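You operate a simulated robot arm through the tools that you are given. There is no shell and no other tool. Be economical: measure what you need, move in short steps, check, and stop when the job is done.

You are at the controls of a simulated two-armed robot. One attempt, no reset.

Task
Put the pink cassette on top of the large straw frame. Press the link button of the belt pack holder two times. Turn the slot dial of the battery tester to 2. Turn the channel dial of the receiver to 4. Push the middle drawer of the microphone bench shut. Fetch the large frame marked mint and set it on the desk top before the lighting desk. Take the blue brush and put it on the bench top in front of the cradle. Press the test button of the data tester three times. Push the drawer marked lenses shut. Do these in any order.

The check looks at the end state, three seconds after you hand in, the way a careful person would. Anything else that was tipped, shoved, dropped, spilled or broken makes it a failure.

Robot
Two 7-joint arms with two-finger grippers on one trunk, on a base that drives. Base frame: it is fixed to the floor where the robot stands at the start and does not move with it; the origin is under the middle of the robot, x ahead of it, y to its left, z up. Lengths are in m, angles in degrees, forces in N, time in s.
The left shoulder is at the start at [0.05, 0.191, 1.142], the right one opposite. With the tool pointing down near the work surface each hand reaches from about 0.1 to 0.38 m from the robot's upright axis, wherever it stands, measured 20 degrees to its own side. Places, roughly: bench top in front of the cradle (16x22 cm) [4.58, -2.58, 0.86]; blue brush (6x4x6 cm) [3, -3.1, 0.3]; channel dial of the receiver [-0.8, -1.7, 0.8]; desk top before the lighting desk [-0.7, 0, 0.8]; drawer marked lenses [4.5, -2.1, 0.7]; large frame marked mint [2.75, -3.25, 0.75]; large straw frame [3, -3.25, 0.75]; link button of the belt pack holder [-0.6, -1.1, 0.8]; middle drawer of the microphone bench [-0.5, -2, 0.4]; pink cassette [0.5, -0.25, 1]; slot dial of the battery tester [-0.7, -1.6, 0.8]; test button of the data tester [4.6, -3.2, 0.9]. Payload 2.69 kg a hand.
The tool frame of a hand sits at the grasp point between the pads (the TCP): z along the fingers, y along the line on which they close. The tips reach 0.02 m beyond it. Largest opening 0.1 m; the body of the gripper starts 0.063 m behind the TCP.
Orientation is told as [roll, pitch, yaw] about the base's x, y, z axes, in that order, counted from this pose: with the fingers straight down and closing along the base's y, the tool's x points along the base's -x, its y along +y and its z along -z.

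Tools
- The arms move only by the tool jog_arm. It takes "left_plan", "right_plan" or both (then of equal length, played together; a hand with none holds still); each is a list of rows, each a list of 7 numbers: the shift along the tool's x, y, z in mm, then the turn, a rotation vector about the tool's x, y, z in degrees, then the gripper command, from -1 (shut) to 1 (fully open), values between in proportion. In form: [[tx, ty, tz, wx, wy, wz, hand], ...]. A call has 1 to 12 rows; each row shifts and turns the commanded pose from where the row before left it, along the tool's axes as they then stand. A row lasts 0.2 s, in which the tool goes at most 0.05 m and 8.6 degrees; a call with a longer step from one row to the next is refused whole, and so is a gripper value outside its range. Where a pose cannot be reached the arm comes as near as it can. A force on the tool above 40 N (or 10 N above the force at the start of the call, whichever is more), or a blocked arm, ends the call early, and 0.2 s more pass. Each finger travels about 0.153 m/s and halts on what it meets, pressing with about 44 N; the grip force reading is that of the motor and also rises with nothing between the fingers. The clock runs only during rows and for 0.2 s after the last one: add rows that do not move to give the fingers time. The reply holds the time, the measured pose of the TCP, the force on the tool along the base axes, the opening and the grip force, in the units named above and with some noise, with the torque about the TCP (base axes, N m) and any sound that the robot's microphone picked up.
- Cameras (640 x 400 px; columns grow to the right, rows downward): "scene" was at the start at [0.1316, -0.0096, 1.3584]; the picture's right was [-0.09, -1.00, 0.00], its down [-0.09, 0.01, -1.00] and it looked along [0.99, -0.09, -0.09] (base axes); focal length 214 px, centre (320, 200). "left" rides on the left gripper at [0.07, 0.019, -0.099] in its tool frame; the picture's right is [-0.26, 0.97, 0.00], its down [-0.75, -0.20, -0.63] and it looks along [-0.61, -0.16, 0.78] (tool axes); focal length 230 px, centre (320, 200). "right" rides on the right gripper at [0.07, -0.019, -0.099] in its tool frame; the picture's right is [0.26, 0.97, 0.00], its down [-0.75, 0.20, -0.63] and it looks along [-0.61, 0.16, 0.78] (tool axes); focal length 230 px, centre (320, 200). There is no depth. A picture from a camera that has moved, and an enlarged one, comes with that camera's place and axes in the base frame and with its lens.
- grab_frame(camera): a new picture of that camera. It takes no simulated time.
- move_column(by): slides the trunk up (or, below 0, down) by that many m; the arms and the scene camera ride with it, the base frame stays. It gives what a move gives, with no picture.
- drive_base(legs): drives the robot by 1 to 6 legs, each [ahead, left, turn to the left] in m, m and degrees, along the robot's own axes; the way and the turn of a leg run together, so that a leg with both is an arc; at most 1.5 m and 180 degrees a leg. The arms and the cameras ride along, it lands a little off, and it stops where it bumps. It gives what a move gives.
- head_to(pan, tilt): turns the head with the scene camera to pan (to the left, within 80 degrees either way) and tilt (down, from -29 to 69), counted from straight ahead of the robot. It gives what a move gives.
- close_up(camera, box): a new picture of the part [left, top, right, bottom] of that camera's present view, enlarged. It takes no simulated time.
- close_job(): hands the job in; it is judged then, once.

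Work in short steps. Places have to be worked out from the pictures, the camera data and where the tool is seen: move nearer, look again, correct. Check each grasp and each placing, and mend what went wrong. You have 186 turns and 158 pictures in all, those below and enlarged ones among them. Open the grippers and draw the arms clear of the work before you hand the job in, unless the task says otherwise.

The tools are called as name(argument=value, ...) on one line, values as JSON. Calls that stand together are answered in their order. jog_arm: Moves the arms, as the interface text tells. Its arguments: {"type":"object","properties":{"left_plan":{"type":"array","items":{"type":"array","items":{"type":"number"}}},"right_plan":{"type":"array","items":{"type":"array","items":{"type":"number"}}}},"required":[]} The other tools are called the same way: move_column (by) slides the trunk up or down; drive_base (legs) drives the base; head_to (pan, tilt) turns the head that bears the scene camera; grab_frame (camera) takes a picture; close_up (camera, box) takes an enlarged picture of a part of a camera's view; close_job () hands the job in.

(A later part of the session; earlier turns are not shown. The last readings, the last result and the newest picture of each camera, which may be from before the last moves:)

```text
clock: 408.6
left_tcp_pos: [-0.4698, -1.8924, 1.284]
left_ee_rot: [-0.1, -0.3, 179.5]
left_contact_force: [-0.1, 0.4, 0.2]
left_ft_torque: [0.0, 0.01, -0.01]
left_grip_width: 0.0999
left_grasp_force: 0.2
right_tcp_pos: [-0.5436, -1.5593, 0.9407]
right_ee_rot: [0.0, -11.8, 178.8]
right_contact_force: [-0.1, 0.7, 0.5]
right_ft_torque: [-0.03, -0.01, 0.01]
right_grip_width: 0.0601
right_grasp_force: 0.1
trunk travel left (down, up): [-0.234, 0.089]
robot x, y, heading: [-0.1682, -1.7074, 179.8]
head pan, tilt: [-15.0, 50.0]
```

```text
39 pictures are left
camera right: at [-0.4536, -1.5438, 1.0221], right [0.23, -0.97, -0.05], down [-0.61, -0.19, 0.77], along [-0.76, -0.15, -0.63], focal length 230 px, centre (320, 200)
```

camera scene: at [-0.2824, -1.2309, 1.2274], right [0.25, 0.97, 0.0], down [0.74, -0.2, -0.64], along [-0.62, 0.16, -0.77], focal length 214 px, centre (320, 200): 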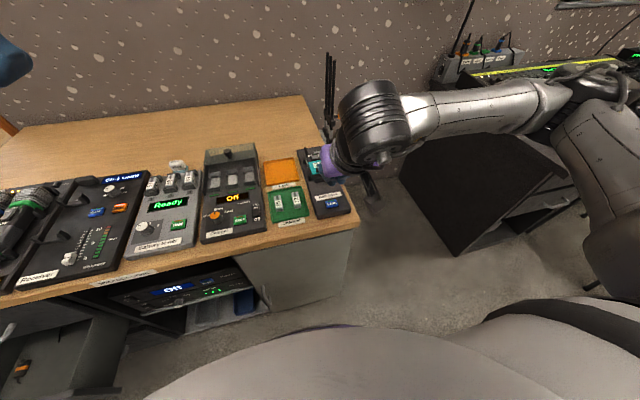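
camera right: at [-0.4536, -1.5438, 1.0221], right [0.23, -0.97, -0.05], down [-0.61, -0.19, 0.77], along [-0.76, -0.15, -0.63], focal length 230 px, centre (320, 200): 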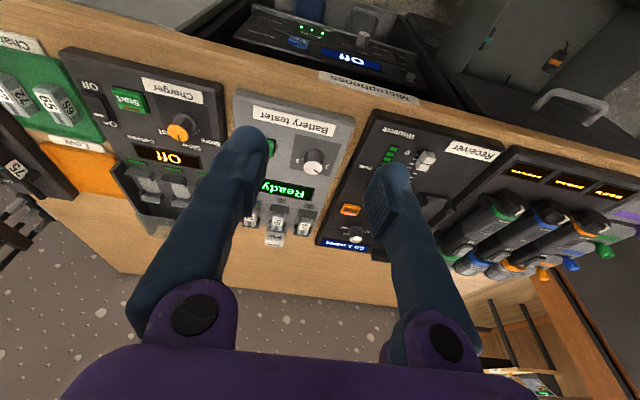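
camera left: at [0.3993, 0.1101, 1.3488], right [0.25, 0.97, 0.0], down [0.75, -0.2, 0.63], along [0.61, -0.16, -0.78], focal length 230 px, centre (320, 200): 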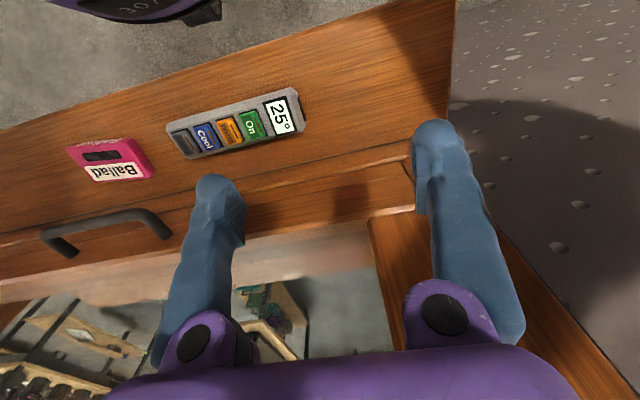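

Dial triangulates to [-0.654, -1.571, 0.793]. I drive 8 cm nearer, adjust, and lower to just above it for a close look.

drive_base(legs=[[0.08, 0, 0]])

jog_arm(right_plan=[[-29, 12, 6, 0, 0, 0, 0.2]])

move_column(by=-0.08)

close_up(camera="right", box=[200, 40, 440, 190])

```text
clock: 409.9
left_tcp_pos: [-0.5305, -1.8857, 1.2853]
left_ee_rot: [0.0, -0.5, 179.0]
left_contact_force: [-0.1, -0.5, -0.1]
left_ft_torque: [-0.01, -0.03, -0.02]
left_grip_width: 0.0998
left_grasp_force: 0.0
right_tcp_pos: [-0.6012, -1.5533, 0.9389]
right_ee_rot: [0.2, -12.0, 178.3]
right_contact_force: [-0.3, 0.1, -0.1]
right_ft_torque: [-0.02, -0.01, 0.01]
right_grip_width: 0.0602
right_grasp_force: 0.1
trunk travel left (down, up): [-0.234, 0.089]
robot x, y, heading: [-0.2291, -1.7006, 179.3]
head pan, tilt: [-15.0, 50.0]
stopped in leg 1: the robot was blocked; the commanded pose is now the measured one
```

```text
clock: 410.3
left_tcp_pos: [-0.5296, -1.8851, 1.2844]
left_ee_rot: [-0.1, -0.5, 179.0]
left_contact_force: [0.8, 0.8, 0.5]
left_ft_torque: [0.0, -0.01, -0.01]
left_grip_width: 0.0998
left_grasp_force: 0.1
right_tcp_pos: [-0.6289, -1.5641, 0.9404]
right_ee_rot: [0.1, -11.8, 178.3]
right_contact_force: [0.1, 0.4, 0.8]
right_ft_torque: [0.02, -0.02, 0.02]
right_grip_width: 0.0604
right_grasp_force: 0.1
trunk travel left (down, up): [-0.234, 0.089]
robot x, y, heading: [-0.2303, -1.6989, 179.5]
head pan, tilt: [-15.0, 50.0]
```

```text
clock: 411.4
left_tcp_pos: [-0.5302, -1.8847, 1.2057]
left_ee_rot: [-0.2, -0.4, 178.9]
left_contact_force: [-0.1, -0.1, -0.5]
left_ft_torque: [0.03, -0.02, 0.0]
left_grip_width: 0.0999
left_grasp_force: 0.1
right_tcp_pos: [-0.6302, -1.5652, 0.8607]
right_ee_rot: [0.1, -11.9, 178.4]
right_contact_force: [-0.5, 0.5, -0.3]
right_ft_torque: [-0.01, -0.01, -0.02]
right_grip_width: 0.0599
right_grasp_force: 0.0
trunk travel left (down, up): [-0.154, 0.169]
robot x, y, heading: [-0.2274, -1.7004, 179.6]
head pan, tilt: [-15.0, 50.0]
```

```text
2.67 times, centred on (320, 115) of right
camera zoom: at [-0.54, -1.5495, 0.9434], right [0.22, -0.97, -0.05], down [-0.61, -0.18, 0.77], along [-0.76, -0.14, -0.63], focal length 614 px, centre (320, 427)
```

zoom: 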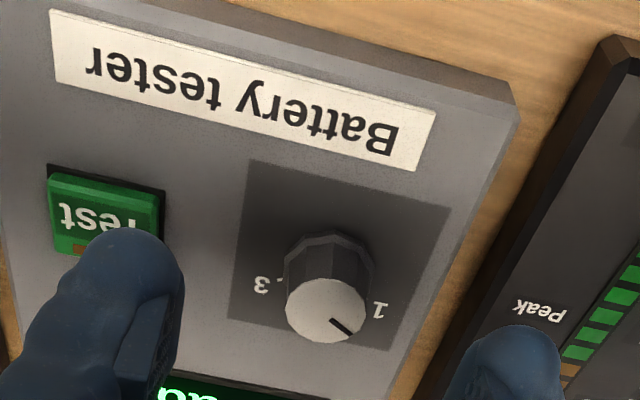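

The base bumped lightly (likely against the bench/open drawer). The knob's pointer is at 1 (left), 2 is straight away, about 54° clockwise. I move over the knob, lean to 20°, and pre-turn the hand +27°.

jog_arm(right_plan=[[-27, 6, 6, 0, -8, 0, 0.2], [0, 0, 0, -2.31, 0, -6.34, 0.2], [0, 0, 0, -2.31, 0, -6.34, 0.2], [0, 0, 0, -2.31, 0, -6.34, 0.2], [0, 0, 0, -2.31, 0, -6.34, 0.2]])

grab_frame(camera="right")

```text
clock: 412.6
left_tcp_pos: [-0.5308, -1.8853, 1.2057]
left_ee_rot: [-0.1, -0.5, 179.0]
left_contact_force: [-0.5, -1.0, -0.2]
left_ft_torque: [0.0, 0.02, -0.01]
left_grip_width: 0.1
left_grasp_force: 0.0
right_tcp_pos: [-0.6587, -1.5703, 0.8595]
right_ee_rot: [0.2, -19.8, -154.6]
right_contact_force: [0.0, 0.1, 0.4]
right_ft_torque: [-0.02, -0.04, -0.01]
right_grip_width: 0.0599
right_grasp_force: 0.0
trunk travel left (down, up): [-0.154, 0.169]
robot x, y, heading: [-0.2295, -1.7016, 179.5]
head pan, tilt: [-15.0, 50.0]
```

```text
37 pictures are left
camera right: at [-0.5758, -1.5116, 0.9298], right [0.64, -0.77, -0.09], down [-0.36, -0.39, 0.85], along [-0.68, -0.51, -0.52], focal length 230 px, centre (320, 200)
```

right: 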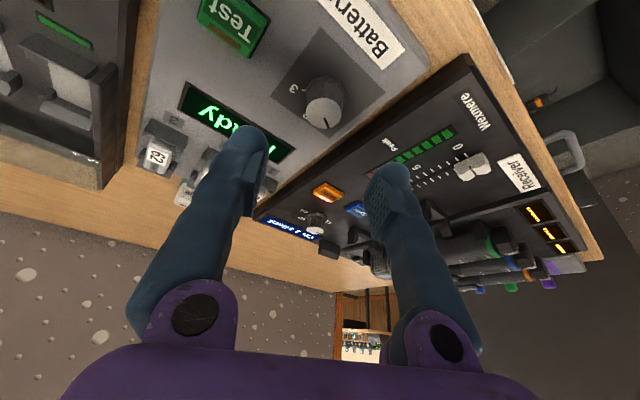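

Knob is right under the grasp point. I lower the trunk 60 mm so the fingers straddle the knob, and look.

move_column(by=-0.058)

grab_frame(camera="right")

```text
clock: 413.6
left_tcp_pos: [-0.5305, -1.8857, 1.1481]
left_ee_rot: [0.0, -0.6, 179.0]
left_contact_force: [0.5, -0.6, -0.2]
left_ft_torque: [0.03, 0.0, -0.01]
left_grip_width: 0.1001
left_grasp_force: 0.0
right_tcp_pos: [-0.6587, -1.5705, 0.8018]
right_ee_rot: [0.1, -20.0, -154.7]
right_contact_force: [0.4, 0.0, 0.4]
right_ft_torque: [-0.03, -0.04, 0.01]
right_grip_width: 0.0599
right_grasp_force: 0.1
trunk travel left (down, up): [-0.096, 0.227]
robot x, y, heading: [-0.2257, -1.7028, 179.2]
head pan, tilt: [-15.0, 50.0]
```

```text
36 pictures are left
camera right: at [-0.5757, -1.5119, 0.8718], right [0.63, -0.77, -0.08], down [-0.36, -0.39, 0.85], along [-0.69, -0.51, -0.52], focal length 230 px, centre (320, 200)
```

right: 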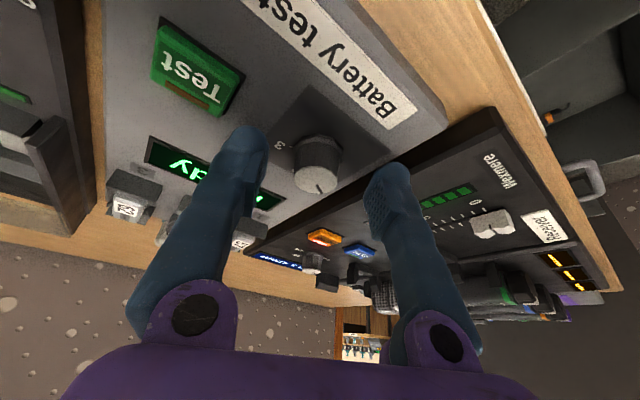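

Knob lies between the fingers. I lower 5 mm and close on it.

move_column(by=-0.005)

jog_arm(right_plan=[[0, 0, 0, 0, 0, 0, -0.2], [0, 0, 0, 0, 0, 0, -0.6], [0, 0, 0, 0, 0, 0, -0.6]])

```text
clock: 414.2
left_tcp_pos: [-0.5299, -1.8845, 1.1426]
left_ee_rot: [-0.1, -0.5, 179.0]
left_contact_force: [0.5, 0.5, -0.6]
left_ft_torque: [0.01, -0.01, 0.0]
left_grip_width: 0.0999
left_grasp_force: 0.1
right_tcp_pos: [-0.6592, -1.5695, 0.7986]
right_ee_rot: [0.3, -19.9, -154.7]
right_contact_force: [-0.6, 0.3, -0.2]
right_ft_torque: [-0.01, -0.02, 0.0]
right_grip_width: 0.06
right_grasp_force: 0.2
trunk travel left (down, up): [-0.091, 0.232]
robot x, y, heading: [-0.2279, -1.6999, 179.5]
head pan, tilt: [-15.0, 50.0]
```

```text
clock: 415.0
left_tcp_pos: [-0.5314, -1.8851, 1.1425]
left_ee_rot: [0.1, -0.6, 179.0]
left_contact_force: [0.7, -0.5, 0.0]
left_ft_torque: [0.02, -0.04, 0.0]
left_grip_width: 0.0999
left_grasp_force: 0.0
right_tcp_pos: [-0.6593, -1.568, 0.7967]
right_ee_rot: [0.2, -20.0, -154.8]
right_contact_force: [-5.9, 10.8, -1.1]
right_ft_torque: [0.24, -0.04, -0.07]
right_grip_width: 0.0253
right_grasp_force: 45.1
trunk travel left (down, up): [-0.091, 0.232]
robot x, y, heading: [-0.2292, -1.7004, 179.4]
head pan, tilt: [-15.0, 50.0]
```

The knob is gripped (2.5 cm). I relieve the side force and turn clockwise by 54°.

jog_arm(right_plan=[[0, -1.5, 0, 0, 0, 0, -0.6], [0, 0, 0, 2.63, 0, 7.24, -0.6], [0, 0, 0, 2.63, 0, 7.24, -0.6], [0, 0, 0, 2.63, 0, 7.24, -0.6], [0, 0, 0, 2.63, 0, 7.24, -0.6], [0, 0, 0, 2.63, 0, 7.24, -0.6], [0, 0, 0, 2.63, 0, 7.24, -0.6], [0, 0, 0, 2.63, 0, 7.24, -0.6]])

close_up(camera="right", box=[200, 60, 440, 210])

```text
clock: 416.8
left_tcp_pos: [-0.5302, -1.8879, 1.1419]
left_ee_rot: [-0.1, -0.4, 179.0]
left_contact_force: [-0.1, -0.6, 0.0]
left_ft_torque: [0.03, -0.01, 0.0]
left_grip_width: 0.1
left_grasp_force: 0.0
right_tcp_pos: [-0.6593, -1.5724, 0.7976]
right_ee_rot: [0.5, -19.7, 151.4]
right_contact_force: [-7.8, -30.9, -10.3]
right_ft_torque: [-0.16, 0.36, 0.13]
right_grip_width: 0.0252
right_grasp_force: 44.9
trunk travel left (down, up): [-0.091, 0.232]
robot x, y, heading: [-0.2282, -1.7016, 179.3]
head pan, tilt: [-15.0, 50.0]
```

```text
2.67 times, centred on (320, 135) of right
camera zoom: at [-0.5625, -1.6043, 0.8669], right [-0.25, -0.97, -0.08], down [-0.53, 0.07, 0.85], along [-0.81, 0.25, -0.53], focal length 614 px, centre (320, 373)
```

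zoom: 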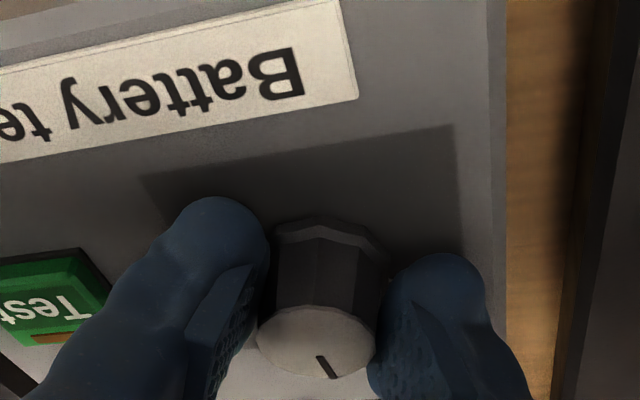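

The pointer now looks straight away from me, i.e. at 2. I release and lift to verify.

jog_arm(right_plan=[[0, 0, 0, 0, 0, 0, -0.3], [0, 0, 0, 0, 0, 0, 0.2], [0, 0, 0, 0, 0, 0, 0.2]])

move_column(by=0.12)

grab_frame(camera="right")

```text
clock: 417.6
left_tcp_pos: [-0.5311, -1.8852, 1.1425]
left_ee_rot: [0.0, -0.5, 179.0]
left_contact_force: [-0.2, 0.1, 0.1]
left_ft_torque: [0.03, 0.03, 0.02]
left_grip_width: 0.1001
left_grasp_force: 0.1
right_tcp_pos: [-0.6585, -1.569, 0.7975]
right_ee_rot: [0.1, -19.8, 151.4]
right_contact_force: [-0.3, 0.4, 0.6]
right_ft_torque: [0.0, -0.02, 0.0]
right_grip_width: 0.06
right_grasp_force: 0.1
trunk travel left (down, up): [-0.091, 0.232]
robot x, y, heading: [-0.2291, -1.7039, 179.4]
head pan, tilt: [-15.0, 50.0]
```

```text
clock: 419.1
left_tcp_pos: [-0.5301, -1.8849, 1.2622]
left_ee_rot: [-0.2, -0.5, 178.9]
left_contact_force: [0.2, 0.2, -0.8]
left_ft_torque: [-0.01, -0.01, -0.01]
left_grip_width: 0.1002
left_grasp_force: 0.0
right_tcp_pos: [-0.6612, -1.5692, 0.9171]
right_ee_rot: [0.1, -19.9, 151.5]
right_contact_force: [0.0, -0.2, 0.2]
right_ft_torque: [-0.01, -0.02, 0.0]
right_grip_width: 0.06
right_grasp_force: 0.1
trunk travel left (down, up): [-0.211, 0.112]
robot x, y, heading: [-0.2268, -1.6989, 179.6]
head pan, tilt: [-15.0, 50.0]
```

```text
34 pictures are left
camera right: at [-0.5619, -1.6011, 0.9867], right [-0.25, -0.96, -0.09], down [-0.53, 0.06, 0.85], along [-0.81, 0.26, -0.52], focal length 230 px, centre (320, 200)
```

right: 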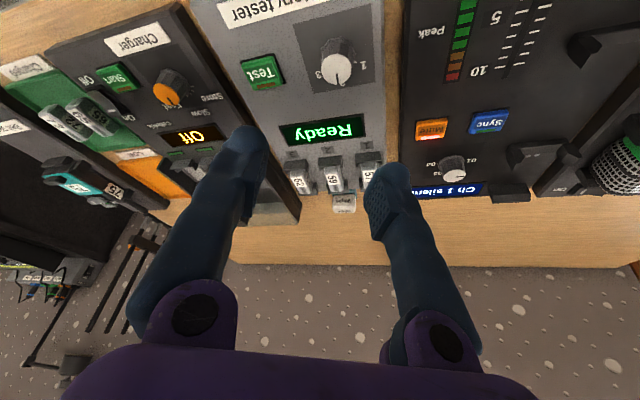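

Slot dial points to 2. Now a close look at the channel dial.

close_up(camera="right", box=[395, 100, 523, 200])

```text
4.00 times, centred on (459, 150) of right
camera zoom: at [-0.5619, -1.6011, 0.9867], right [-0.25, -0.96, -0.09], down [-0.53, 0.06, 0.85], along [-0.81, 0.26, -0.52], focal length 920 px, centre (-236, 400)
```

zoom: 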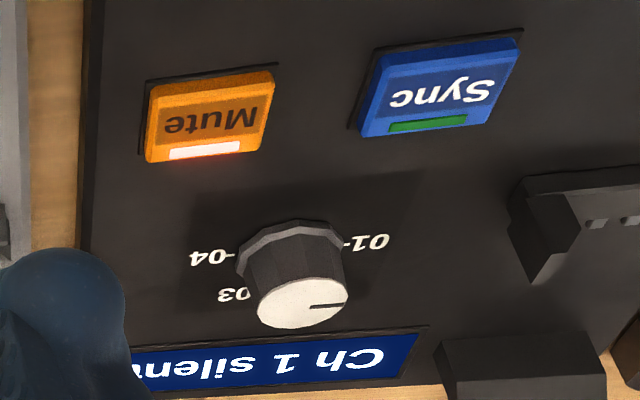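

The dial turns 01→04 clockwise by 180°, and it lies deep on the bench; the open drawer limits how near I can get, so I shut the middle drawer first. I back off, turn to face -y and look at it on my right.

jog_arm(right_plan=[[0, 0, -20, -2.3, 0, -6.3, -0.5], [0, 0, -20, -2.3, 0, -6.3, -1], [0, 0, -10, -2.3, 0, -6.3, -1], [0, 0, 0, -2.3, 0, -6.3, -1]])

drive_base(legs=[[-0.28, 0, 0], [0, 0.06, 0], [0, 0, 90]])

head_to(pan=-60, tilt=45)

grab_frame(camera="scene")

```text
clock: 420.1
left_tcp_pos: [-0.5297, -1.8846, 1.2626]
left_ee_rot: [-0.1, -0.6, 179.0]
left_contact_force: [-1.0, -0.9, 0.0]
left_ft_torque: [-0.02, 0.0, 0.02]
left_grip_width: 0.1
left_grasp_force: 0.1
right_tcp_pos: [-0.6437, -1.5734, 0.9648]
right_ee_rot: [0.2, -19.7, 178.3]
right_contact_force: [-0.1, -0.1, 0.8]
right_ft_torque: [-0.02, -0.02, -0.02]
right_grip_width: 0.0002
right_grasp_force: 29.9
trunk travel left (down, up): [-0.211, 0.112]
robot x, y, heading: [-0.2276, -1.7013, 179.4]
head pan, tilt: [-15.0, 50.0]
```

```text
clock: 426.7
left_tcp_pos: [0.2191, -2.071, 1.2636]
left_ee_rot: [1.0, -0.2, -91.0]
left_contact_force: [-0.4, 0.5, -0.4]
left_ft_torque: [0.03, 0.0, 0.0]
left_grip_width: 0.1001
left_grasp_force: 0.1
right_tcp_pos: [-0.0836, -2.1828, 0.96]
right_ee_rot: [1.1, -19.6, -91.8]
right_contact_force: [0.6, 1.1, 0.2]
right_ft_torque: [-0.03, 0.01, 0.04]
right_grip_width: 0.0001
right_grasp_force: 30.0
trunk travel left (down, up): [-0.211, 0.112]
robot x, y, heading: [0.0512, -1.7627, -90.4]
head pan, tilt: [-15.0, 50.0]
```

```text
clock: 427.8
left_tcp_pos: [0.2188, -2.0698, 1.2621]
left_ee_rot: [1.1, -0.2, -91.3]
left_contact_force: [-0.9, -0.2, -1.1]
left_ft_torque: [-0.03, -0.01, -0.03]
left_grip_width: 0.1001
left_grasp_force: 0.1
right_tcp_pos: [-0.0823, -2.1816, 0.9622]
right_ee_rot: [1.1, -19.7, -91.9]
right_contact_force: [0.5, 1.3, -0.8]
right_ft_torque: [0.03, -0.02, 0.02]
right_grip_width: 0.0
right_grasp_force: 29.3
trunk travel left (down, up): [-0.211, 0.112]
robot x, y, heading: [0.0464, -1.7631, -90.3]
head pan, tilt: [-60.0, 45.0]
```

```text
32 pictures are left
camera scene: at [-0.0337, -1.848, 1.3048], right [-0.5, 0.87, 0.0], down [0.62, 0.35, -0.7], along [-0.6, -0.35, -0.72], focal length 214 px, centre (320, 200)
```

scene: 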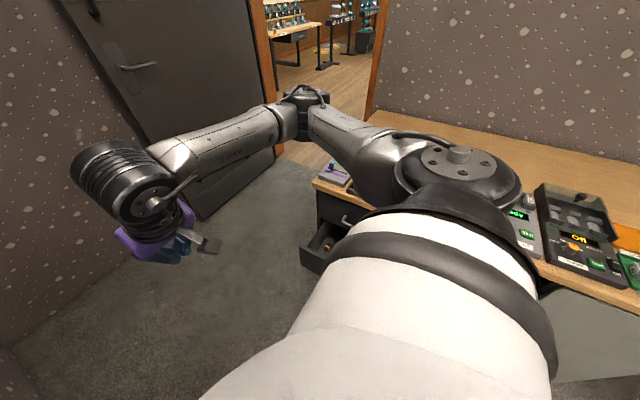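

The drawer's right corner is visible. A slanted stance (heading -60°) from the doorway side gives room for the low side-reach: I move there, lower the trunk, and bring the hand out to the right.

drive_base(legs=[[-0.26, 0, 0], [0, 0, 30]])

move_column(by=-0.211)

jog_arm(right_plan=[[26.8, -41, 2, 0, 0, 0, -1], [26.8, -41, 2, 0, 0, 0, -1], [26.8, -41, 2, 0, 0, 0, -1], [26.8, -41, 2, 0, 0, 0, -1], [26.8, -41, 2, 0, 0, 0, -1], [26.8, -41, 2, 0, 0, 0, -1], [26.8, -41, 2, 0, 0, 0, -1], [26.8, -41, 2, 0, 0, 0, -1], [26.8, -41, 2, 0, 0, 0, -1]])

```text
clock: 428.7
left_tcp_pos: [0.218, -2.0409, 1.2559]
left_ee_rot: [1.6, 0.5, -92.9]
left_contact_force: [-0.2, -0.9, -0.5]
left_ft_torque: [0.02, 0.0, -0.02]
left_grip_width: 0.0998
left_grasp_force: 0.1
right_tcp_pos: [-0.0826, -2.1506, 0.9601]
right_ee_rot: [0.6, -19.4, -92.3]
right_contact_force: [0.5, 0.7, -0.4]
right_ft_torque: [0.02, 0.01, 0.02]
right_grip_width: 0.0
right_grasp_force: 29.3
trunk travel left (down, up): [-0.211, 0.112]
robot x, y, heading: [0.0528, -1.7307, -90.9]
head pan, tilt: [-60.0, 45.0]
stopped in leg 1: the robot was blocked; the commanded pose is now the measured one
```

```text
clock: 431.0
left_tcp_pos: [0.2141, -2.0339, 1.0478]
left_ee_rot: [2.1, 0.2, -92.8]
left_contact_force: [0.4, 0.3, -0.3]
left_ft_torque: [0.0, -0.01, 0.0]
left_grip_width: 0.0999
left_grasp_force: 0.0
right_tcp_pos: [-0.0833, -2.1465, 0.7511]
right_ee_rot: [1.1, -19.6, -92.1]
right_contact_force: [-0.3, 0.1, 0.1]
right_ft_torque: [0.02, -0.02, 0.02]
right_grip_width: 0.0
right_grasp_force: 30.2
trunk travel left (down, up): [0.0, 0.323]
robot x, y, heading: [0.0477, -1.7304, -90.8]
head pan, tilt: [-60.0, 45.0]
```

```text
clock: 433.0
left_tcp_pos: [0.214, -2.0352, 1.048]
left_ee_rot: [2.1, 0.2, -92.7]
left_contact_force: [0.5, 0.1, 0.2]
left_ft_torque: [-0.01, 0.0, 0.04]
left_grip_width: 0.1
left_grasp_force: 0.0
right_tcp_pos: [-0.4529, -1.968, 0.6346]
right_ee_rot: [0.9, -19.7, -92.0]
right_contact_force: [0.3, -0.8, 0.0]
right_ft_torque: [0.02, 0.01, 0.0]
right_grip_width: 0.0
right_grasp_force: 29.4
right hand out of reach, approached as far as the arm can: row 3, 4, 5, 6
trunk travel left (down, up): [0.0, 0.323]
robot x, y, heading: [0.0477, -1.7316, -90.5]
head pan, tilt: [-60.0, 45.0]
```

The base was blocked while backing—something on my left side. I look there before going on.

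head_to(pan=65, tilt=25)

grab_frame(camera="scene")

```text
clock: 435.1
left_tcp_pos: [0.2146, -2.0344, 1.0482]
left_ee_rot: [2.1, 0.2, -92.6]
left_contact_force: [0.6, 1.2, 0.1]
left_ft_torque: [0.02, 0.0, 0.01]
left_grip_width: 0.1001
left_grasp_force: 0.1
right_tcp_pos: [-0.4516, -1.968, 0.6357]
right_ee_rot: [0.9, -19.7, -92.2]
right_contact_force: [-0.2, 0.4, 0.3]
right_ft_torque: [0.01, 0.01, -0.02]
right_grip_width: 0.0002
right_grasp_force: 29.5
trunk travel left (down, up): [0.0, 0.323]
robot x, y, heading: [0.0523, -1.7299, -90.6]
head pan, tilt: [65.0, 25.0]
```

```text
31 pictures are left
camera scene: at [0.1223, -1.8137, 1.1266], right [-0.43, -0.9, -0.01], down [-0.37, 0.19, -0.91], along [0.82, -0.39, -0.41], focal length 214 px, centre (320, 200)
```

scene: 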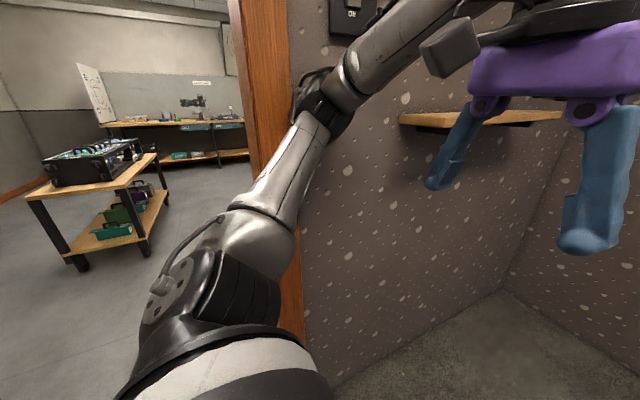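

The left elbow rests against the wall by the door frame. I draw it in by stretching the left hand forward and inward.

jog_arm(left_plan=[[-35, -20, 0, 0, 0, 0, 1], [-35, -20, 0, 0, 0, 0, 1], [-35, -20, -10, 0, 0, 0, 1], [-20, -20, -20, 0, 0, 0, 1]])

head_to(pan=-65, tilt=50)

grab_frame(camera="scene")

grab_frame(camera="right")

```text
clock: 436.1
left_tcp_pos: [0.1391, -2.1559, 1.0768]
left_ee_rot: [1.1, 0.0, -92.4]
left_contact_force: [-0.7, -0.1, 0.4]
left_ft_torque: [0.0, 0.03, 0.03]
left_grip_width: 0.1
left_grasp_force: 0.1
right_tcp_pos: [-0.4471, -1.9668, 0.642]
right_ee_rot: [0.3, -19.9, -92.0]
right_contact_force: [-0.7, 0.8, 0.4]
right_ft_torque: [0.02, 0.0, 0.03]
right_grip_width: 0.0
right_grasp_force: 29.8
trunk travel left (down, up): [0.0, 0.323]
robot x, y, heading: [0.0454, -1.7321, -90.7]
head pan, tilt: [65.0, 25.0]
```

```text
clock: 438.2
left_tcp_pos: [0.1398, -2.1545, 1.0767]
left_ee_rot: [1.1, -0.1, -92.5]
left_contact_force: [1.1, 0.4, 0.3]
left_ft_torque: [0.02, -0.03, 0.01]
left_grip_width: 0.1
left_grasp_force: 0.0
right_tcp_pos: [-0.4465, -1.9674, 0.6426]
right_ee_rot: [0.2, -20.0, -91.9]
right_contact_force: [-0.4, 0.7, -0.4]
right_ft_torque: [0.03, 0.01, -0.03]
right_grip_width: 0.0
right_grasp_force: 30.0
trunk travel left (down, up): [0.0, 0.323]
robot x, y, heading: [0.0525, -1.7304, -90.4]
head pan, tilt: [-65.0, 50.0]
```

```text
30 pictures are left
camera scene: at [-0.0203, -1.8028, 1.0884], right [-0.41, 0.91, 0.0], down [0.7, 0.32, -0.64], along [-0.59, -0.27, -0.77], focal length 214 px, centre (320, 200)
```

scene: 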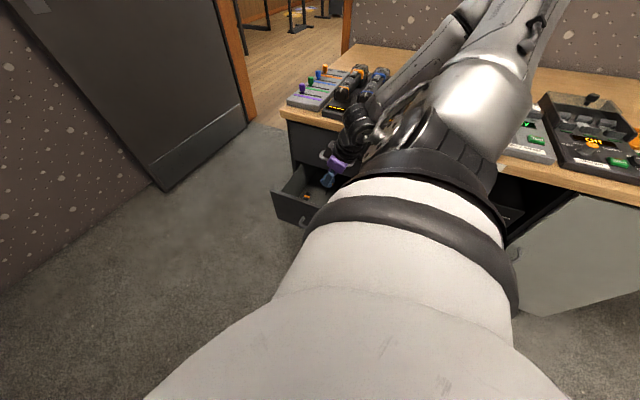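

```text
29 pictures are left
camera right: at [-0.462, -1.8683, 0.7121], right [0.97, 0.21, -0.08], down [0.18, -0.5, 0.85], along [0.14, -0.84, -0.52], focal length 230 px, centre (320, 200)
```

right: 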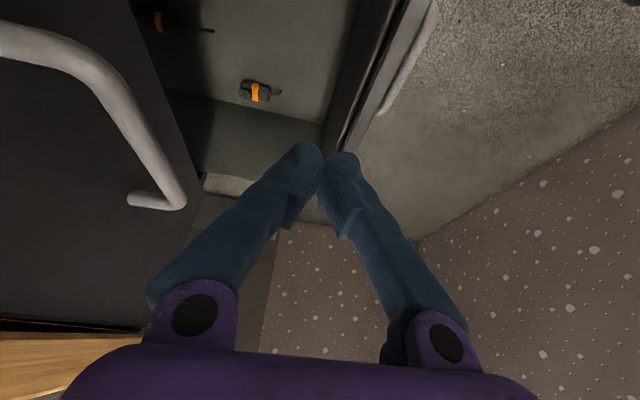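

The right hand hangs above the open drawer, in front of the bench edge. I bring it back towards me (+x), then do the planned shift: back 20 cm and turn 30° left.

jog_arm(right_plan=[[0, 40, -5, 0, 0, 0, -1], [0, 40, -5, 0, 0, 0, -1], [0, 40, 0, 0, 0, 0, -1]])

drive_base(legs=[[-0.2, 0, 0], [0, 0, 30]])

```text
clock: 439.0
left_tcp_pos: [0.1396, -2.1551, 1.0757]
left_ee_rot: [1.1, 0.0, -92.4]
left_contact_force: [0.7, 0.6, 0.5]
left_ft_torque: [0.0, 0.02, 0.01]
left_grip_width: 0.0998
left_grasp_force: 0.0
right_tcp_pos: [-0.356, -1.9969, 0.6303]
right_ee_rot: [0.3, -19.8, -91.9]
right_contact_force: [-0.1, 0.1, 0.9]
right_ft_torque: [-0.03, 0.01, 0.04]
right_grip_width: 0.0
right_grasp_force: 28.8
right hand out of reach, approached as far as the arm can: row 2, 3
trunk travel left (down, up): [0.0, 0.323]
robot x, y, heading: [0.0474, -1.7294, -90.4]
head pan, tilt: [-65.0, 50.0]
```

```text
clock: 442.1
left_tcp_pos: [0.3423, -1.8509, 1.0754]
left_ee_rot: [1.2, -0.1, -62.4]
left_contact_force: [-0.5, 0.4, 0.2]
left_ft_torque: [-0.01, 0.03, 0.0]
left_grip_width: 0.1001
left_grasp_force: 0.0
right_tcp_pos: [-0.1656, -1.9626, 0.6304]
right_ee_rot: [0.3, -19.8, -61.9]
right_contact_force: [-0.1, -1.0, 0.2]
right_ft_torque: [0.0, -0.02, -0.02]
right_grip_width: 0.0
right_grasp_force: 29.2
trunk travel left (down, up): [0.0, 0.323]
robot x, y, heading: [0.0477, -1.5288, -60.8]
head pan, tilt: [-65.0, 50.0]
```

Now I turn the closed hand to point toward the bench (about -x), then lean and lower it in front of the drawer.

jog_arm(right_plan=[[0, 0, 0, 2.87, 0, 7.89, -1], [0, 0, 0, 2.87, 0, 7.89, -1], [0, 0, 0, 2.87, 0, 7.89, -1], [0, 0, 0, 2.87, 0, 7.89, -1], [0, 0, 0, 2.87, 0, 7.89, -1], [0, 0, 0, 2.87, 0, 7.89, -1], [0, 0, 0, 2.87, 0, 7.89, -1], [0, 0, 0, 2.87, 0, 7.89, -1], [0, 0, 0, 2.87, 0, 7.89, -1], [0, 0, 0, 2.87, 0, 7.89, -1], [0, 0, 0, 2.87, 0, 7.89, -1], [0, 0, 0, 2.87, 0, 7.89, -1]])

jog_arm(right_plan=[[0, 0, 15, 0, -7.2, 0, -1], [0, 0, 20, 0, -7.2, 0, -1], [20, 0, 25, 0, -7.2, 0, -1], [25, 0, 20, 0, -7.2, 0, -1], [30, 0, 15, 0, -7.2, 0, -1], [40, 0, 20, 0, 0, 0, -1]])

grab_frame(camera="right")

```text
clock: 444.6
left_tcp_pos: [0.3418, -1.8517, 1.0761]
left_ee_rot: [1.1, -0.2, -62.4]
left_contact_force: [0.3, 0.3, -0.4]
left_ft_torque: [-0.04, 0.0, -0.01]
left_grip_width: 0.1
left_grasp_force: 0.1
right_tcp_pos: [-0.167, -1.9696, 0.6256]
right_ee_rot: [-0.2, -19.8, -162.7]
right_contact_force: [-0.2, 0.8, -0.1]
right_ft_torque: [0.04, 0.03, 0.01]
right_grip_width: 0.0
right_grasp_force: 29.8
right hand out of reach, approached as far as the arm can: row 1, 2
trunk travel left (down, up): [0.0, 0.323]
robot x, y, heading: [0.054, -1.5293, -60.6]
head pan, tilt: [-65.0, 50.0]
```

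```text
clock: 446.1
left_tcp_pos: [0.3429, -1.8512, 1.0767]
left_ee_rot: [1.1, -0.1, -62.4]
left_contact_force: [0.4, -0.1, 0.5]
left_ft_torque: [0.02, 0.0, -0.01]
left_grip_width: 0.1003
left_grasp_force: 0.0
right_tcp_pos: [-0.1603, -1.9682, 0.4534]
right_ee_rot: [-0.1, -55.8, -162.5]
right_contact_force: [0.5, -0.5, -0.2]
right_ft_torque: [0.01, -0.04, -0.03]
right_grip_width: 0.0
right_grasp_force: 29.5
trunk travel left (down, up): [0.0, 0.323]
robot x, y, heading: [0.0537, -1.5302, -60.9]
head pan, tilt: [-65.0, 50.0]
```

```text
28 pictures are left
camera right: at [-0.0479, -1.9156, 0.4518], right [0.43, -0.88, -0.21], down [0.16, -0.16, 0.97], along [-0.89, -0.45, 0.07], focal length 230 px, centre (320, 200)
```

right: 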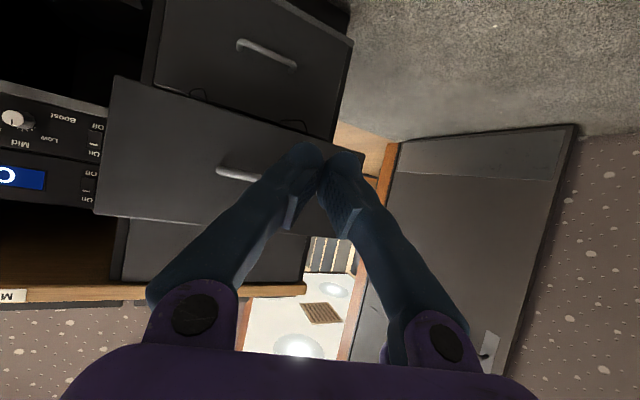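

Clear view: the drawer face spans y -1.81…-2.11, z 0.38–0.53, with its handle in the middle at z 0.46. I push just below the handle, moving along -x.

jog_arm(right_plan=[[20, 0, 13, 0, 0, 0, -1], [-24, -13.5, 35.6, 0, 0, 0, -1], [-24, -13.5, 35.6, 0, 0, 0, -1], [-24, -13.5, 35.6, 0, 0, 0, -1], [-24, -13.5, 35.6, 0, 0, 0, -1]])

grab_frame(camera="right")

```text
clock: 447.2
left_tcp_pos: [0.3428, -1.8504, 1.0766]
left_ee_rot: [1.1, 0.0, -62.5]
left_contact_force: [0.0, 1.0, -0.6]
left_ft_torque: [-0.01, -0.01, 0.01]
left_grip_width: 0.1004
left_grasp_force: 0.0
right_tcp_pos: [-0.3405, -1.9651, 0.4305]
right_ee_rot: [-0.4, -55.7, -162.3]
right_contact_force: [-0.1, 0.3, 0.1]
right_ft_torque: [-0.01, 0.02, -0.03]
right_grip_width: 0.0
right_grasp_force: 29.3
trunk travel left (down, up): [0.0, 0.323]
robot x, y, heading: [0.0512, -1.526, -60.9]
head pan, tilt: [-65.0, 50.0]
```

```text
27 pictures are left
camera right: at [-0.2289, -1.9123, 0.4291], right [0.43, -0.88, -0.22], down [0.15, -0.17, 0.97], along [-0.89, -0.45, 0.06], focal length 230 px, centre (320, 200)
```

right: 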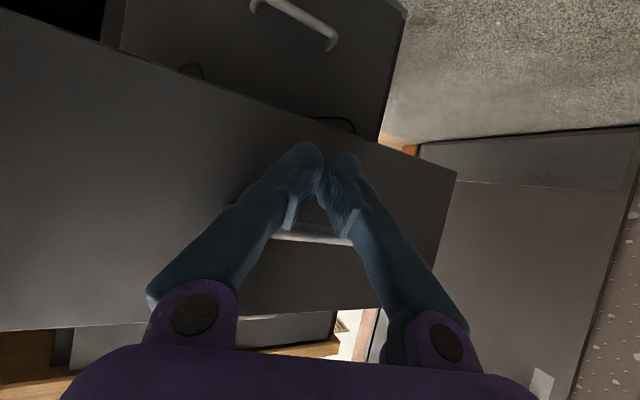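

The fist is close to the face, a bit low; I raise it 12 mm and push in.

jog_arm(right_plan=[[-10, 0, -6.7, 0, 0, 0, -1], [-16, -9, 23.7, 0, 0, 0, -1], [-16, -9, 23.7, 0, 0, 0, -1], [-16, -9, 23.7, 0, 0, 0, -1], [-16, -9, 23.7, 0, 0, 0, -1]])

grab_frame(camera="right")

```text
clock: 448.4
left_tcp_pos: [0.3426, -1.8525, 1.0762]
left_ee_rot: [1.1, -0.2, -62.3]
left_contact_force: [-1.2, 0.3, -0.4]
left_ft_torque: [-0.01, 0.0, 0.0]
left_grip_width: 0.1001
left_grasp_force: 0.1
right_tcp_pos: [-0.46, -1.9662, 0.4408]
right_ee_rot: [-0.4, -55.8, -162.3]
right_contact_force: [0.8, -0.2, 0.4]
right_ft_torque: [-0.03, -0.01, -0.02]
right_grip_width: 0.0001
right_grasp_force: 29.2
trunk travel left (down, up): [0.0, 0.323]
robot x, y, heading: [0.0553, -1.5291, -60.7]
head pan, tilt: [-65.0, 50.0]
```

```text
26 pictures are left
camera right: at [-0.3478, -1.9132, 0.4391], right [0.43, -0.88, -0.22], down [0.15, -0.16, 0.97], along [-0.89, -0.45, 0.07], focal length 230 px, centre (320, 200)
```

right: 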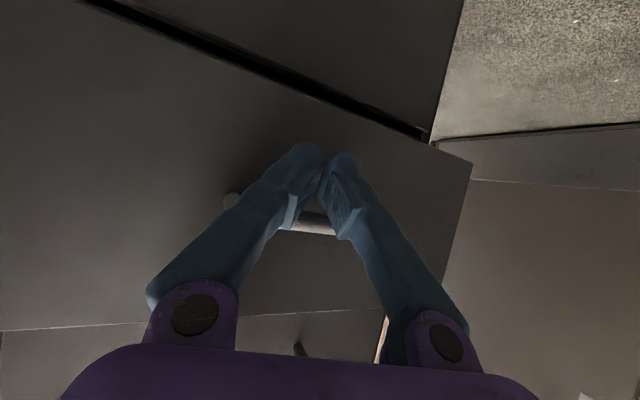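

It slides in. I keep pushing in smaller steps until it stops.

jog_arm(right_plan=[[-8, -4.5, 11.9, 0, 0, 0, -1], [-8, -4.5, 11.9, 0, 0, 0, -1], [-8, -4.5, 11.9, 0, 0, 0, -1], [-8, -4.5, 11.9, 0, 0, 0, -1], [-8, -4.5, 11.9, 0, 0, 0, -1], [-8, -4.5, 11.9, 0, 0, 0, -1]])

grab_frame(camera="right")

```text
clock: 449.9
left_tcp_pos: [0.3423, -1.8527, 1.077]
left_ee_rot: [1.1, 0.0, -62.3]
left_contact_force: [-0.4, -0.5, -1.1]
left_ft_torque: [0.03, -0.01, 0.01]
left_grip_width: 0.0998
left_grasp_force: 0.1
right_tcp_pos: [-0.5432, -1.9662, 0.4368]
right_ee_rot: [-0.2, -55.0, -162.4]
right_contact_force: [22.6, 1.4, -8.5]
right_ft_torque: [-0.27, 0.52, -0.62]
right_grip_width: 0.0
right_grasp_force: 29.8
trunk travel left (down, up): [0.0, 0.323]
robot x, y, heading: [0.0517, -1.5273, -60.8]
head pan, tilt: [-65.0, 50.0]
```

```text
25 pictures are left
camera right: at [-0.4318, -1.9135, 0.4375], right [0.43, -0.88, -0.21], down [0.14, -0.17, 0.98], along [-0.89, -0.45, 0.05], focal length 230 px, centre (320, 200)
```

right: 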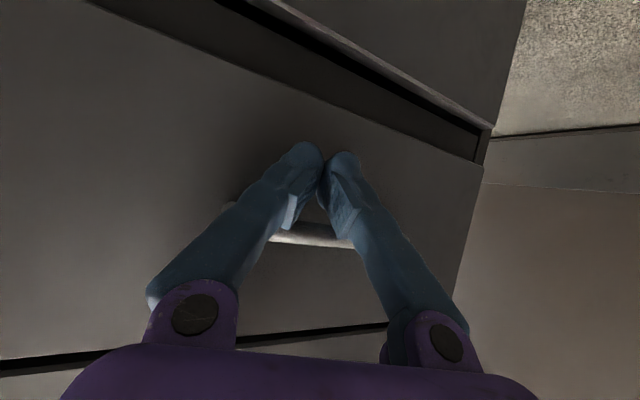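

The drawer is at its stop. I withdraw the hand, raise the trunk, and swing the hand back to the front.

jog_arm(right_plan=[[24, 13.5, -35.6, 0, 0, 0, -1], [24, 13.5, -35.6, 0, 0, 0, -1], [24, 13.5, -35.6, 0, 0, 0, -1], [24, 13.5, -35.6, 0, 0, 0, -1], [24, 13.5, -35.6, 0, 0, 0, -1]])

move_column(by=0.25)

jog_arm(right_plan=[[-40, 0, -26, 0, 0, 0, -1], [-40, 0, -26, 0, 0, 0, -1], [-40, 0, -26, 0, 0, 0, -1], [-40, 0, -26, 0, 0, 0, -1]])

jog_arm(right_plan=[[4, 44, -6, -6.9, 0, -4.6, -1], [4, 44, -6, -6.9, 0, -4.6, -1], [4, 44, -6, -6.9, 0, -4.6, -1], [4, 44, -6, -6.9, 0, -4.6, -1], [4, 44, -6, -6.9, 0, -4.6, -1], [4, 44, -6, -6.9, 0, -4.6, -1], [4, 44, -6, -6.9, 0, -4.6, -1], [4, 44, -6, -6.9, 0, -4.6, -1], [4, 44, -6, -6.9, 0, -4.6, -1], [4, 44, -6, -6.9, 0, -4.6, -1]])

```text
clock: 451.1
left_tcp_pos: [0.3416, -1.8508, 1.0765]
left_ee_rot: [1.1, -0.1, -62.4]
left_contact_force: [-0.1, 0.0, -0.4]
left_ft_torque: [0.03, 0.03, -0.03]
left_grip_width: 0.1
left_grasp_force: 0.0
right_tcp_pos: [-0.3265, -1.9656, 0.441]
right_ee_rot: [-0.5, -55.8, -162.2]
right_contact_force: [-0.2, -0.6, 0.0]
right_ft_torque: [-0.02, 0.01, 0.03]
right_grip_width: 0.0
right_grasp_force: 29.6
trunk travel left (down, up): [0.0, 0.323]
robot x, y, heading: [0.0527, -1.5298, -60.5]
head pan, tilt: [-65.0, 50.0]
```

```text
clock: 453.6
left_tcp_pos: [0.3426, -1.8521, 1.3258]
left_ee_rot: [1.2, -0.2, -62.4]
left_contact_force: [0.2, -0.2, -0.4]
left_ft_torque: [-0.02, -0.03, 0.01]
left_grip_width: 0.1
left_grasp_force: 0.1
right_tcp_pos: [-0.3283, -1.9663, 0.6912]
right_ee_rot: [-0.3, -55.7, -162.2]
right_contact_force: [-0.2, 0.6, -0.1]
right_ft_torque: [0.01, 0.0, 0.0]
right_grip_width: 0.0001
right_grasp_force: 29.8
trunk travel left (down, up): [-0.25, 0.073]
robot x, y, heading: [0.0514, -1.5278, -60.7]
head pan, tilt: [-65.0, 50.0]
```

```text
clock: 454.6
left_tcp_pos: [0.3434, -1.8511, 1.3274]
left_ee_rot: [1.1, -0.1, -62.4]
left_contact_force: [-0.1, 0.1, 0.4]
left_ft_torque: [-0.02, -0.01, 0.02]
left_grip_width: 0.1001
left_grasp_force: 0.1
right_tcp_pos: [-0.33, -1.9689, 0.8815]
right_ee_rot: [-0.4, -55.8, -162.2]
right_contact_force: [0.8, 0.1, -0.3]
right_ft_torque: [-0.04, -0.02, 0.01]
right_grip_width: 0.0
right_grasp_force: 29.7
trunk travel left (down, up): [-0.25, 0.073]
robot x, y, heading: [0.0534, -1.5294, -60.9]
head pan, tilt: [-65.0, 50.0]
```

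```text
clock: 456.8
left_tcp_pos: [0.3426, -1.8506, 1.3254]
left_ee_rot: [1.0, 0.0, -62.4]
left_contact_force: [0.2, -0.6, 0.4]
left_ft_torque: [-0.01, 0.02, 0.01]
left_grip_width: 0.0996
left_grasp_force: 0.1
right_tcp_pos: [0.0465, -2.1441, 0.8897]
right_ee_rot: [0.5, -55.7, -80.2]
right_contact_force: [0.5, -0.1, -0.1]
right_ft_torque: [0.02, 0.04, -0.03]
right_grip_width: 0.0
right_grasp_force: 29.7
right hand out of reach, approached as far as the arm can: row 10
trunk travel left (down, up): [-0.25, 0.073]
robot x, y, heading: [0.0512, -1.5272, -60.7]
head pan, tilt: [-65.0, 50.0]
```

Now I draw the hand in a bit and turn right to face the bench again.

jog_arm(right_plan=[[20, 30, -32, 0, 0, 0, -0.5], [20, 30, -32, 0, 0, 0, 0], [0, 20, 0, -6, 0, -4, 0.2], [0, 0, 0, -6, 0, -4, 0.2]])

move_column(by=0.06)

drive_base(legs=[[0, 0, -119]])

head_to(pan=5, tilt=45)

grab_frame(camera="scene")

```text
clock: 457.8
left_tcp_pos: [0.3419, -1.8509, 1.3264]
left_ee_rot: [0.9, -0.1, -62.4]
left_contact_force: [0.4, -0.1, 0.2]
left_ft_torque: [-0.04, 0.02, -0.01]
left_grip_width: 0.1001
left_grasp_force: 0.0
right_tcp_pos: [0.1273, -2.0528, 0.9063]
right_ee_rot: [0.6, -55.8, -65.9]
right_contact_force: [-0.5, -0.5, -0.1]
right_ft_torque: [0.01, 0.01, -0.03]
right_grip_width: 0.0601
right_grasp_force: 0.1
right hand out of reach, approached as far as the arm can: row 4
trunk travel left (down, up): [-0.25, 0.073]
robot x, y, heading: [0.0538, -1.5291, -60.6]
head pan, tilt: [-65.0, 50.0]
```

```text
clock: 458.8
left_tcp_pos: [0.342, -1.8524, 1.3867]
left_ee_rot: [1.0, 0.0, -62.4]
left_contact_force: [0.2, 0.0, 0.1]
left_ft_torque: [0.04, -0.04, -0.02]
left_grip_width: 0.1001
left_grasp_force: 0.0
right_tcp_pos: [0.127, -2.0562, 0.9659]
right_ee_rot: [0.5, -55.9, -66.1]
right_contact_force: [-0.1, 0.1, 0.7]
right_ft_torque: [0.0, -0.01, 0.01]
right_grip_width: 0.0598
right_grasp_force: 0.1
trunk travel left (down, up): [-0.31, 0.013]
robot x, y, heading: [0.0531, -1.5275, -60.7]
head pan, tilt: [-65.0, 50.0]
```

```text
clock: 464.2
left_tcp_pos: [-0.3702, -1.6252, 1.3863]
left_ee_rot: [1.0, -0.1, 178.7]
left_contact_force: [1.5, -0.7, 1.0]
left_ft_torque: [0.02, -0.04, -0.02]
left_grip_width: 0.1001
left_grasp_force: 0.0
right_tcp_pos: [-0.444, -1.3375, 0.965]
right_ee_rot: [0.7, -55.8, 175.0]
right_contact_force: [0.2, 0.6, -0.1]
right_ft_torque: [-0.03, 0.01, -0.05]
right_grip_width: 0.0602
right_grasp_force: 0.0
trunk travel left (down, up): [-0.31, 0.013]
robot x, y, heading: [0.0521, -1.53, -179.3]
head pan, tilt: [-65.0, 50.0]
```

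```text
clock: 465.6
left_tcp_pos: [-0.3703, -1.6244, 1.3861]
left_ee_rot: [1.0, -0.1, 178.6]
left_contact_force: [-0.4, 0.2, 0.4]
left_ft_torque: [0.02, -0.01, -0.04]
left_grip_width: 0.1001
left_grasp_force: 0.0
right_tcp_pos: [-0.4438, -1.3373, 0.9669]
right_ee_rot: [0.6, -55.8, 174.9]
right_contact_force: [0.4, 0.3, -0.6]
right_ft_torque: [0.0, 0.0, 0.0]
right_grip_width: 0.0599
right_grasp_force: 0.1
trunk travel left (down, up): [-0.31, 0.013]
robot x, y, heading: [0.0515, -1.5293, -179.8]
head pan, tilt: [5.0, 45.0]
```

```text
24 pictures are left
camera scene: at [-0.0682, -1.5367, 1.4053], right [-0.09, 1.0, 0.0], down [0.7, 0.07, -0.71], along [-0.7, -0.07, -0.71], focal length 214 px, centre (320, 200)
```

scene: 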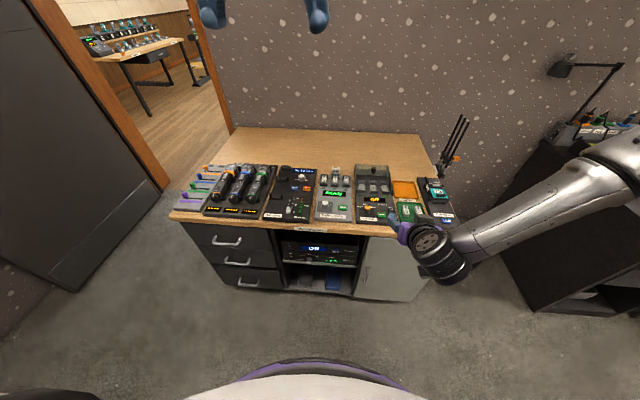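

All three drawers are flush. Now the channel dial at ≈[-0.817, -1.689]: I move in front of it and close up to the bench.

drive_base(legs=[[0, 0.31, -0.5], [0.24, 0, 0], [0.06, 0, 0]])

grab_frame(camera="right")

```text
clock: 470.4
left_tcp_pos: [-0.6109, -1.9257, 1.3863]
left_ee_rot: [1.2, 0.0, 177.8]
left_contact_force: [0.1, -0.5, -0.9]
left_ft_torque: [0.01, 0.02, 0.01]
left_grip_width: 0.1001
left_grasp_force: 0.1
right_tcp_pos: [-0.6812, -1.6372, 0.9656]
right_ee_rot: [0.6, -55.7, 174.1]
right_contact_force: [-0.2, 0.2, 0.0]
right_ft_torque: [0.0, 0.04, 0.04]
right_grip_width: 0.0601
right_grasp_force: 0.1
trunk travel left (down, up): [-0.31, 0.013]
robot x, y, heading: [-0.1871, -1.835, 179.5]
head pan, tilt: [5.0, 45.0]
stopped in leg 2: the robot was blocked; the commanded pose is now the measured one
```

```text
23 pictures are left
camera right: at [-0.5569, -1.6316, 0.9638], right [0.05, -0.98, -0.21], down [0.08, -0.2, 0.98], along [-1.0, -0.07, 0.07], focal length 230 px, centre (320, 200)
```

right: 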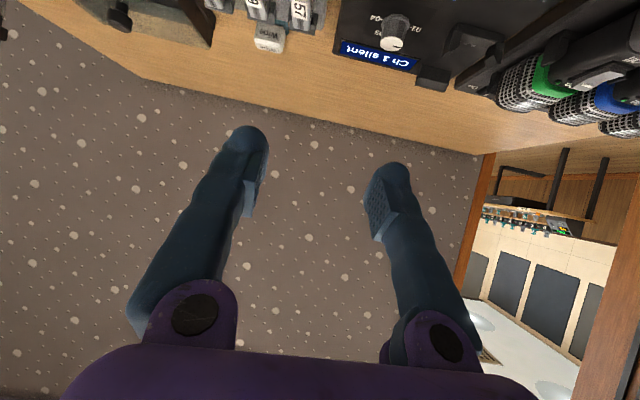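

The base stops at x≈-0.19 here, so I need a long reach: I extend the right hand forward and up first, then lower the trunk.

jog_arm(right_plan=[[-35, 16, 13.4, 0, 0, 0, 0.2], [-35, 16, 13.4, 0, 0, 0, 0.2], [-35, 16, 13.4, 0, 0, 0, 0.2], [-35, 16, 13.4, 0, 0, 0, 0.2]])

move_column(by=-0.19)

grab_frame(camera="right")

```text
clock: 471.4
left_tcp_pos: [-0.6115, -1.9264, 1.3859]
left_ee_rot: [1.2, 0.0, 177.9]
left_contact_force: [0.3, 0.3, 0.2]
left_ft_torque: [0.02, -0.04, -0.06]
left_grip_width: 0.1001
left_grasp_force: 0.1
right_tcp_pos: [-0.8102, -1.6878, 1.0492]
right_ee_rot: [0.6, -55.8, 174.2]
right_contact_force: [-0.3, 0.3, -0.5]
right_ft_torque: [0.02, 0.01, 0.01]
right_grip_width: 0.06
right_grasp_force: 0.0
trunk travel left (down, up): [-0.31, 0.013]
robot x, y, heading: [-0.1862, -1.8331, 179.7]
head pan, tilt: [5.0, 45.0]
```

```text
clock: 473.5
left_tcp_pos: [-0.6115, -1.9247, 1.1955]
left_ee_rot: [1.1, 0.0, 177.8]
left_contact_force: [-0.5, 0.3, -0.7]
left_ft_torque: [0.04, 0.03, 0.02]
left_grip_width: 0.0999
left_grasp_force: 0.0
right_tcp_pos: [-0.8098, -1.6887, 0.8595]
right_ee_rot: [0.7, -55.8, 174.1]
right_contact_force: [-0.7, -0.7, -0.1]
right_ft_torque: [-0.01, 0.0, -0.01]
right_grip_width: 0.0601
right_grasp_force: 0.0
trunk travel left (down, up): [-0.12, 0.203]
robot x, y, heading: [-0.1887, -1.838, 179.6]
head pan, tilt: [5.0, 45.0]
```

```text
22 pictures are left
camera right: at [-0.6859, -1.6831, 0.8572], right [0.05, -0.98, -0.21], down [0.08, -0.2, 0.98], along [-1.0, -0.07, 0.07], focal length 230 px, centre (320, 200)
```

right: 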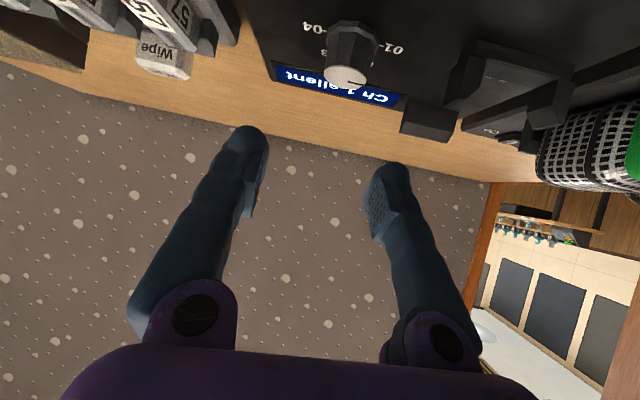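

Reach is fine. The knob is at [-0.811, -1.691]; neighbours limit my swing, so I'll turn it in strokes of ~45°. I pre-turn +16° and lower onto the knob.

jog_arm(right_plan=[[0, 2, 0, -6.63, 0, -4.47, 0.2], [0, 1, 0, -6.63, 0, -4.47, 0.2], [0, 0, 0, 0, 0, 0, 0.2]])

move_column(by=-0.052)

grab_frame(camera="right")

```text
clock: 474.3
left_tcp_pos: [-0.6109, -1.9244, 1.1958]
left_ee_rot: [1.1, 0.0, 177.8]
left_contact_force: [0.1, 0.3, -0.4]
left_ft_torque: [0.02, 0.01, -0.02]
left_grip_width: 0.1002
left_grasp_force: 0.0
right_tcp_pos: [-0.8092, -1.6926, 0.8593]
right_ee_rot: [0.7, -55.9, -169.9]
right_contact_force: [0.3, 0.3, -0.5]
right_ft_torque: [0.03, -0.01, -0.05]
right_grip_width: 0.0598
right_grasp_force: 0.0
trunk travel left (down, up): [-0.12, 0.203]
robot x, y, heading: [-0.1866, -1.8324, 179.5]
head pan, tilt: [5.0, 45.0]
```

```text
clock: 475.2
left_tcp_pos: [-0.6114, -1.9255, 1.1449]
left_ee_rot: [1.1, -0.1, 177.8]
left_contact_force: [0.7, -0.4, -0.9]
left_ft_torque: [-0.01, 0.03, 0.04]
left_grip_width: 0.1002
left_grasp_force: 0.1
right_tcp_pos: [-0.8096, -1.6913, 0.8073]
right_ee_rot: [0.8, -56.0, -170.0]
right_contact_force: [0.1, -0.7, 0.7]
right_ft_torque: [-0.01, -0.01, 0.0]
right_grip_width: 0.0601
right_grasp_force: 0.1
trunk travel left (down, up): [-0.068, 0.255]
robot x, y, heading: [-0.1879, -1.8357, 179.4]
head pan, tilt: [5.0, 45.0]
```

```text
21 pictures are left
camera right: at [-0.6925, -1.6528, 0.8051], right [0.32, -0.92, -0.21], down [0.14, -0.17, 0.98], along [-0.94, -0.34, 0.07], focal length 230 px, centre (320, 200)
```

right: 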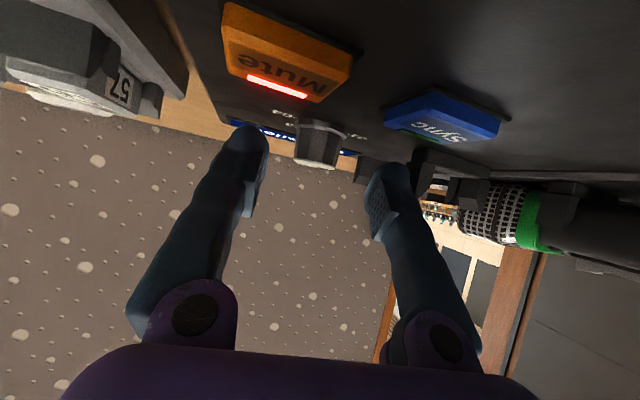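

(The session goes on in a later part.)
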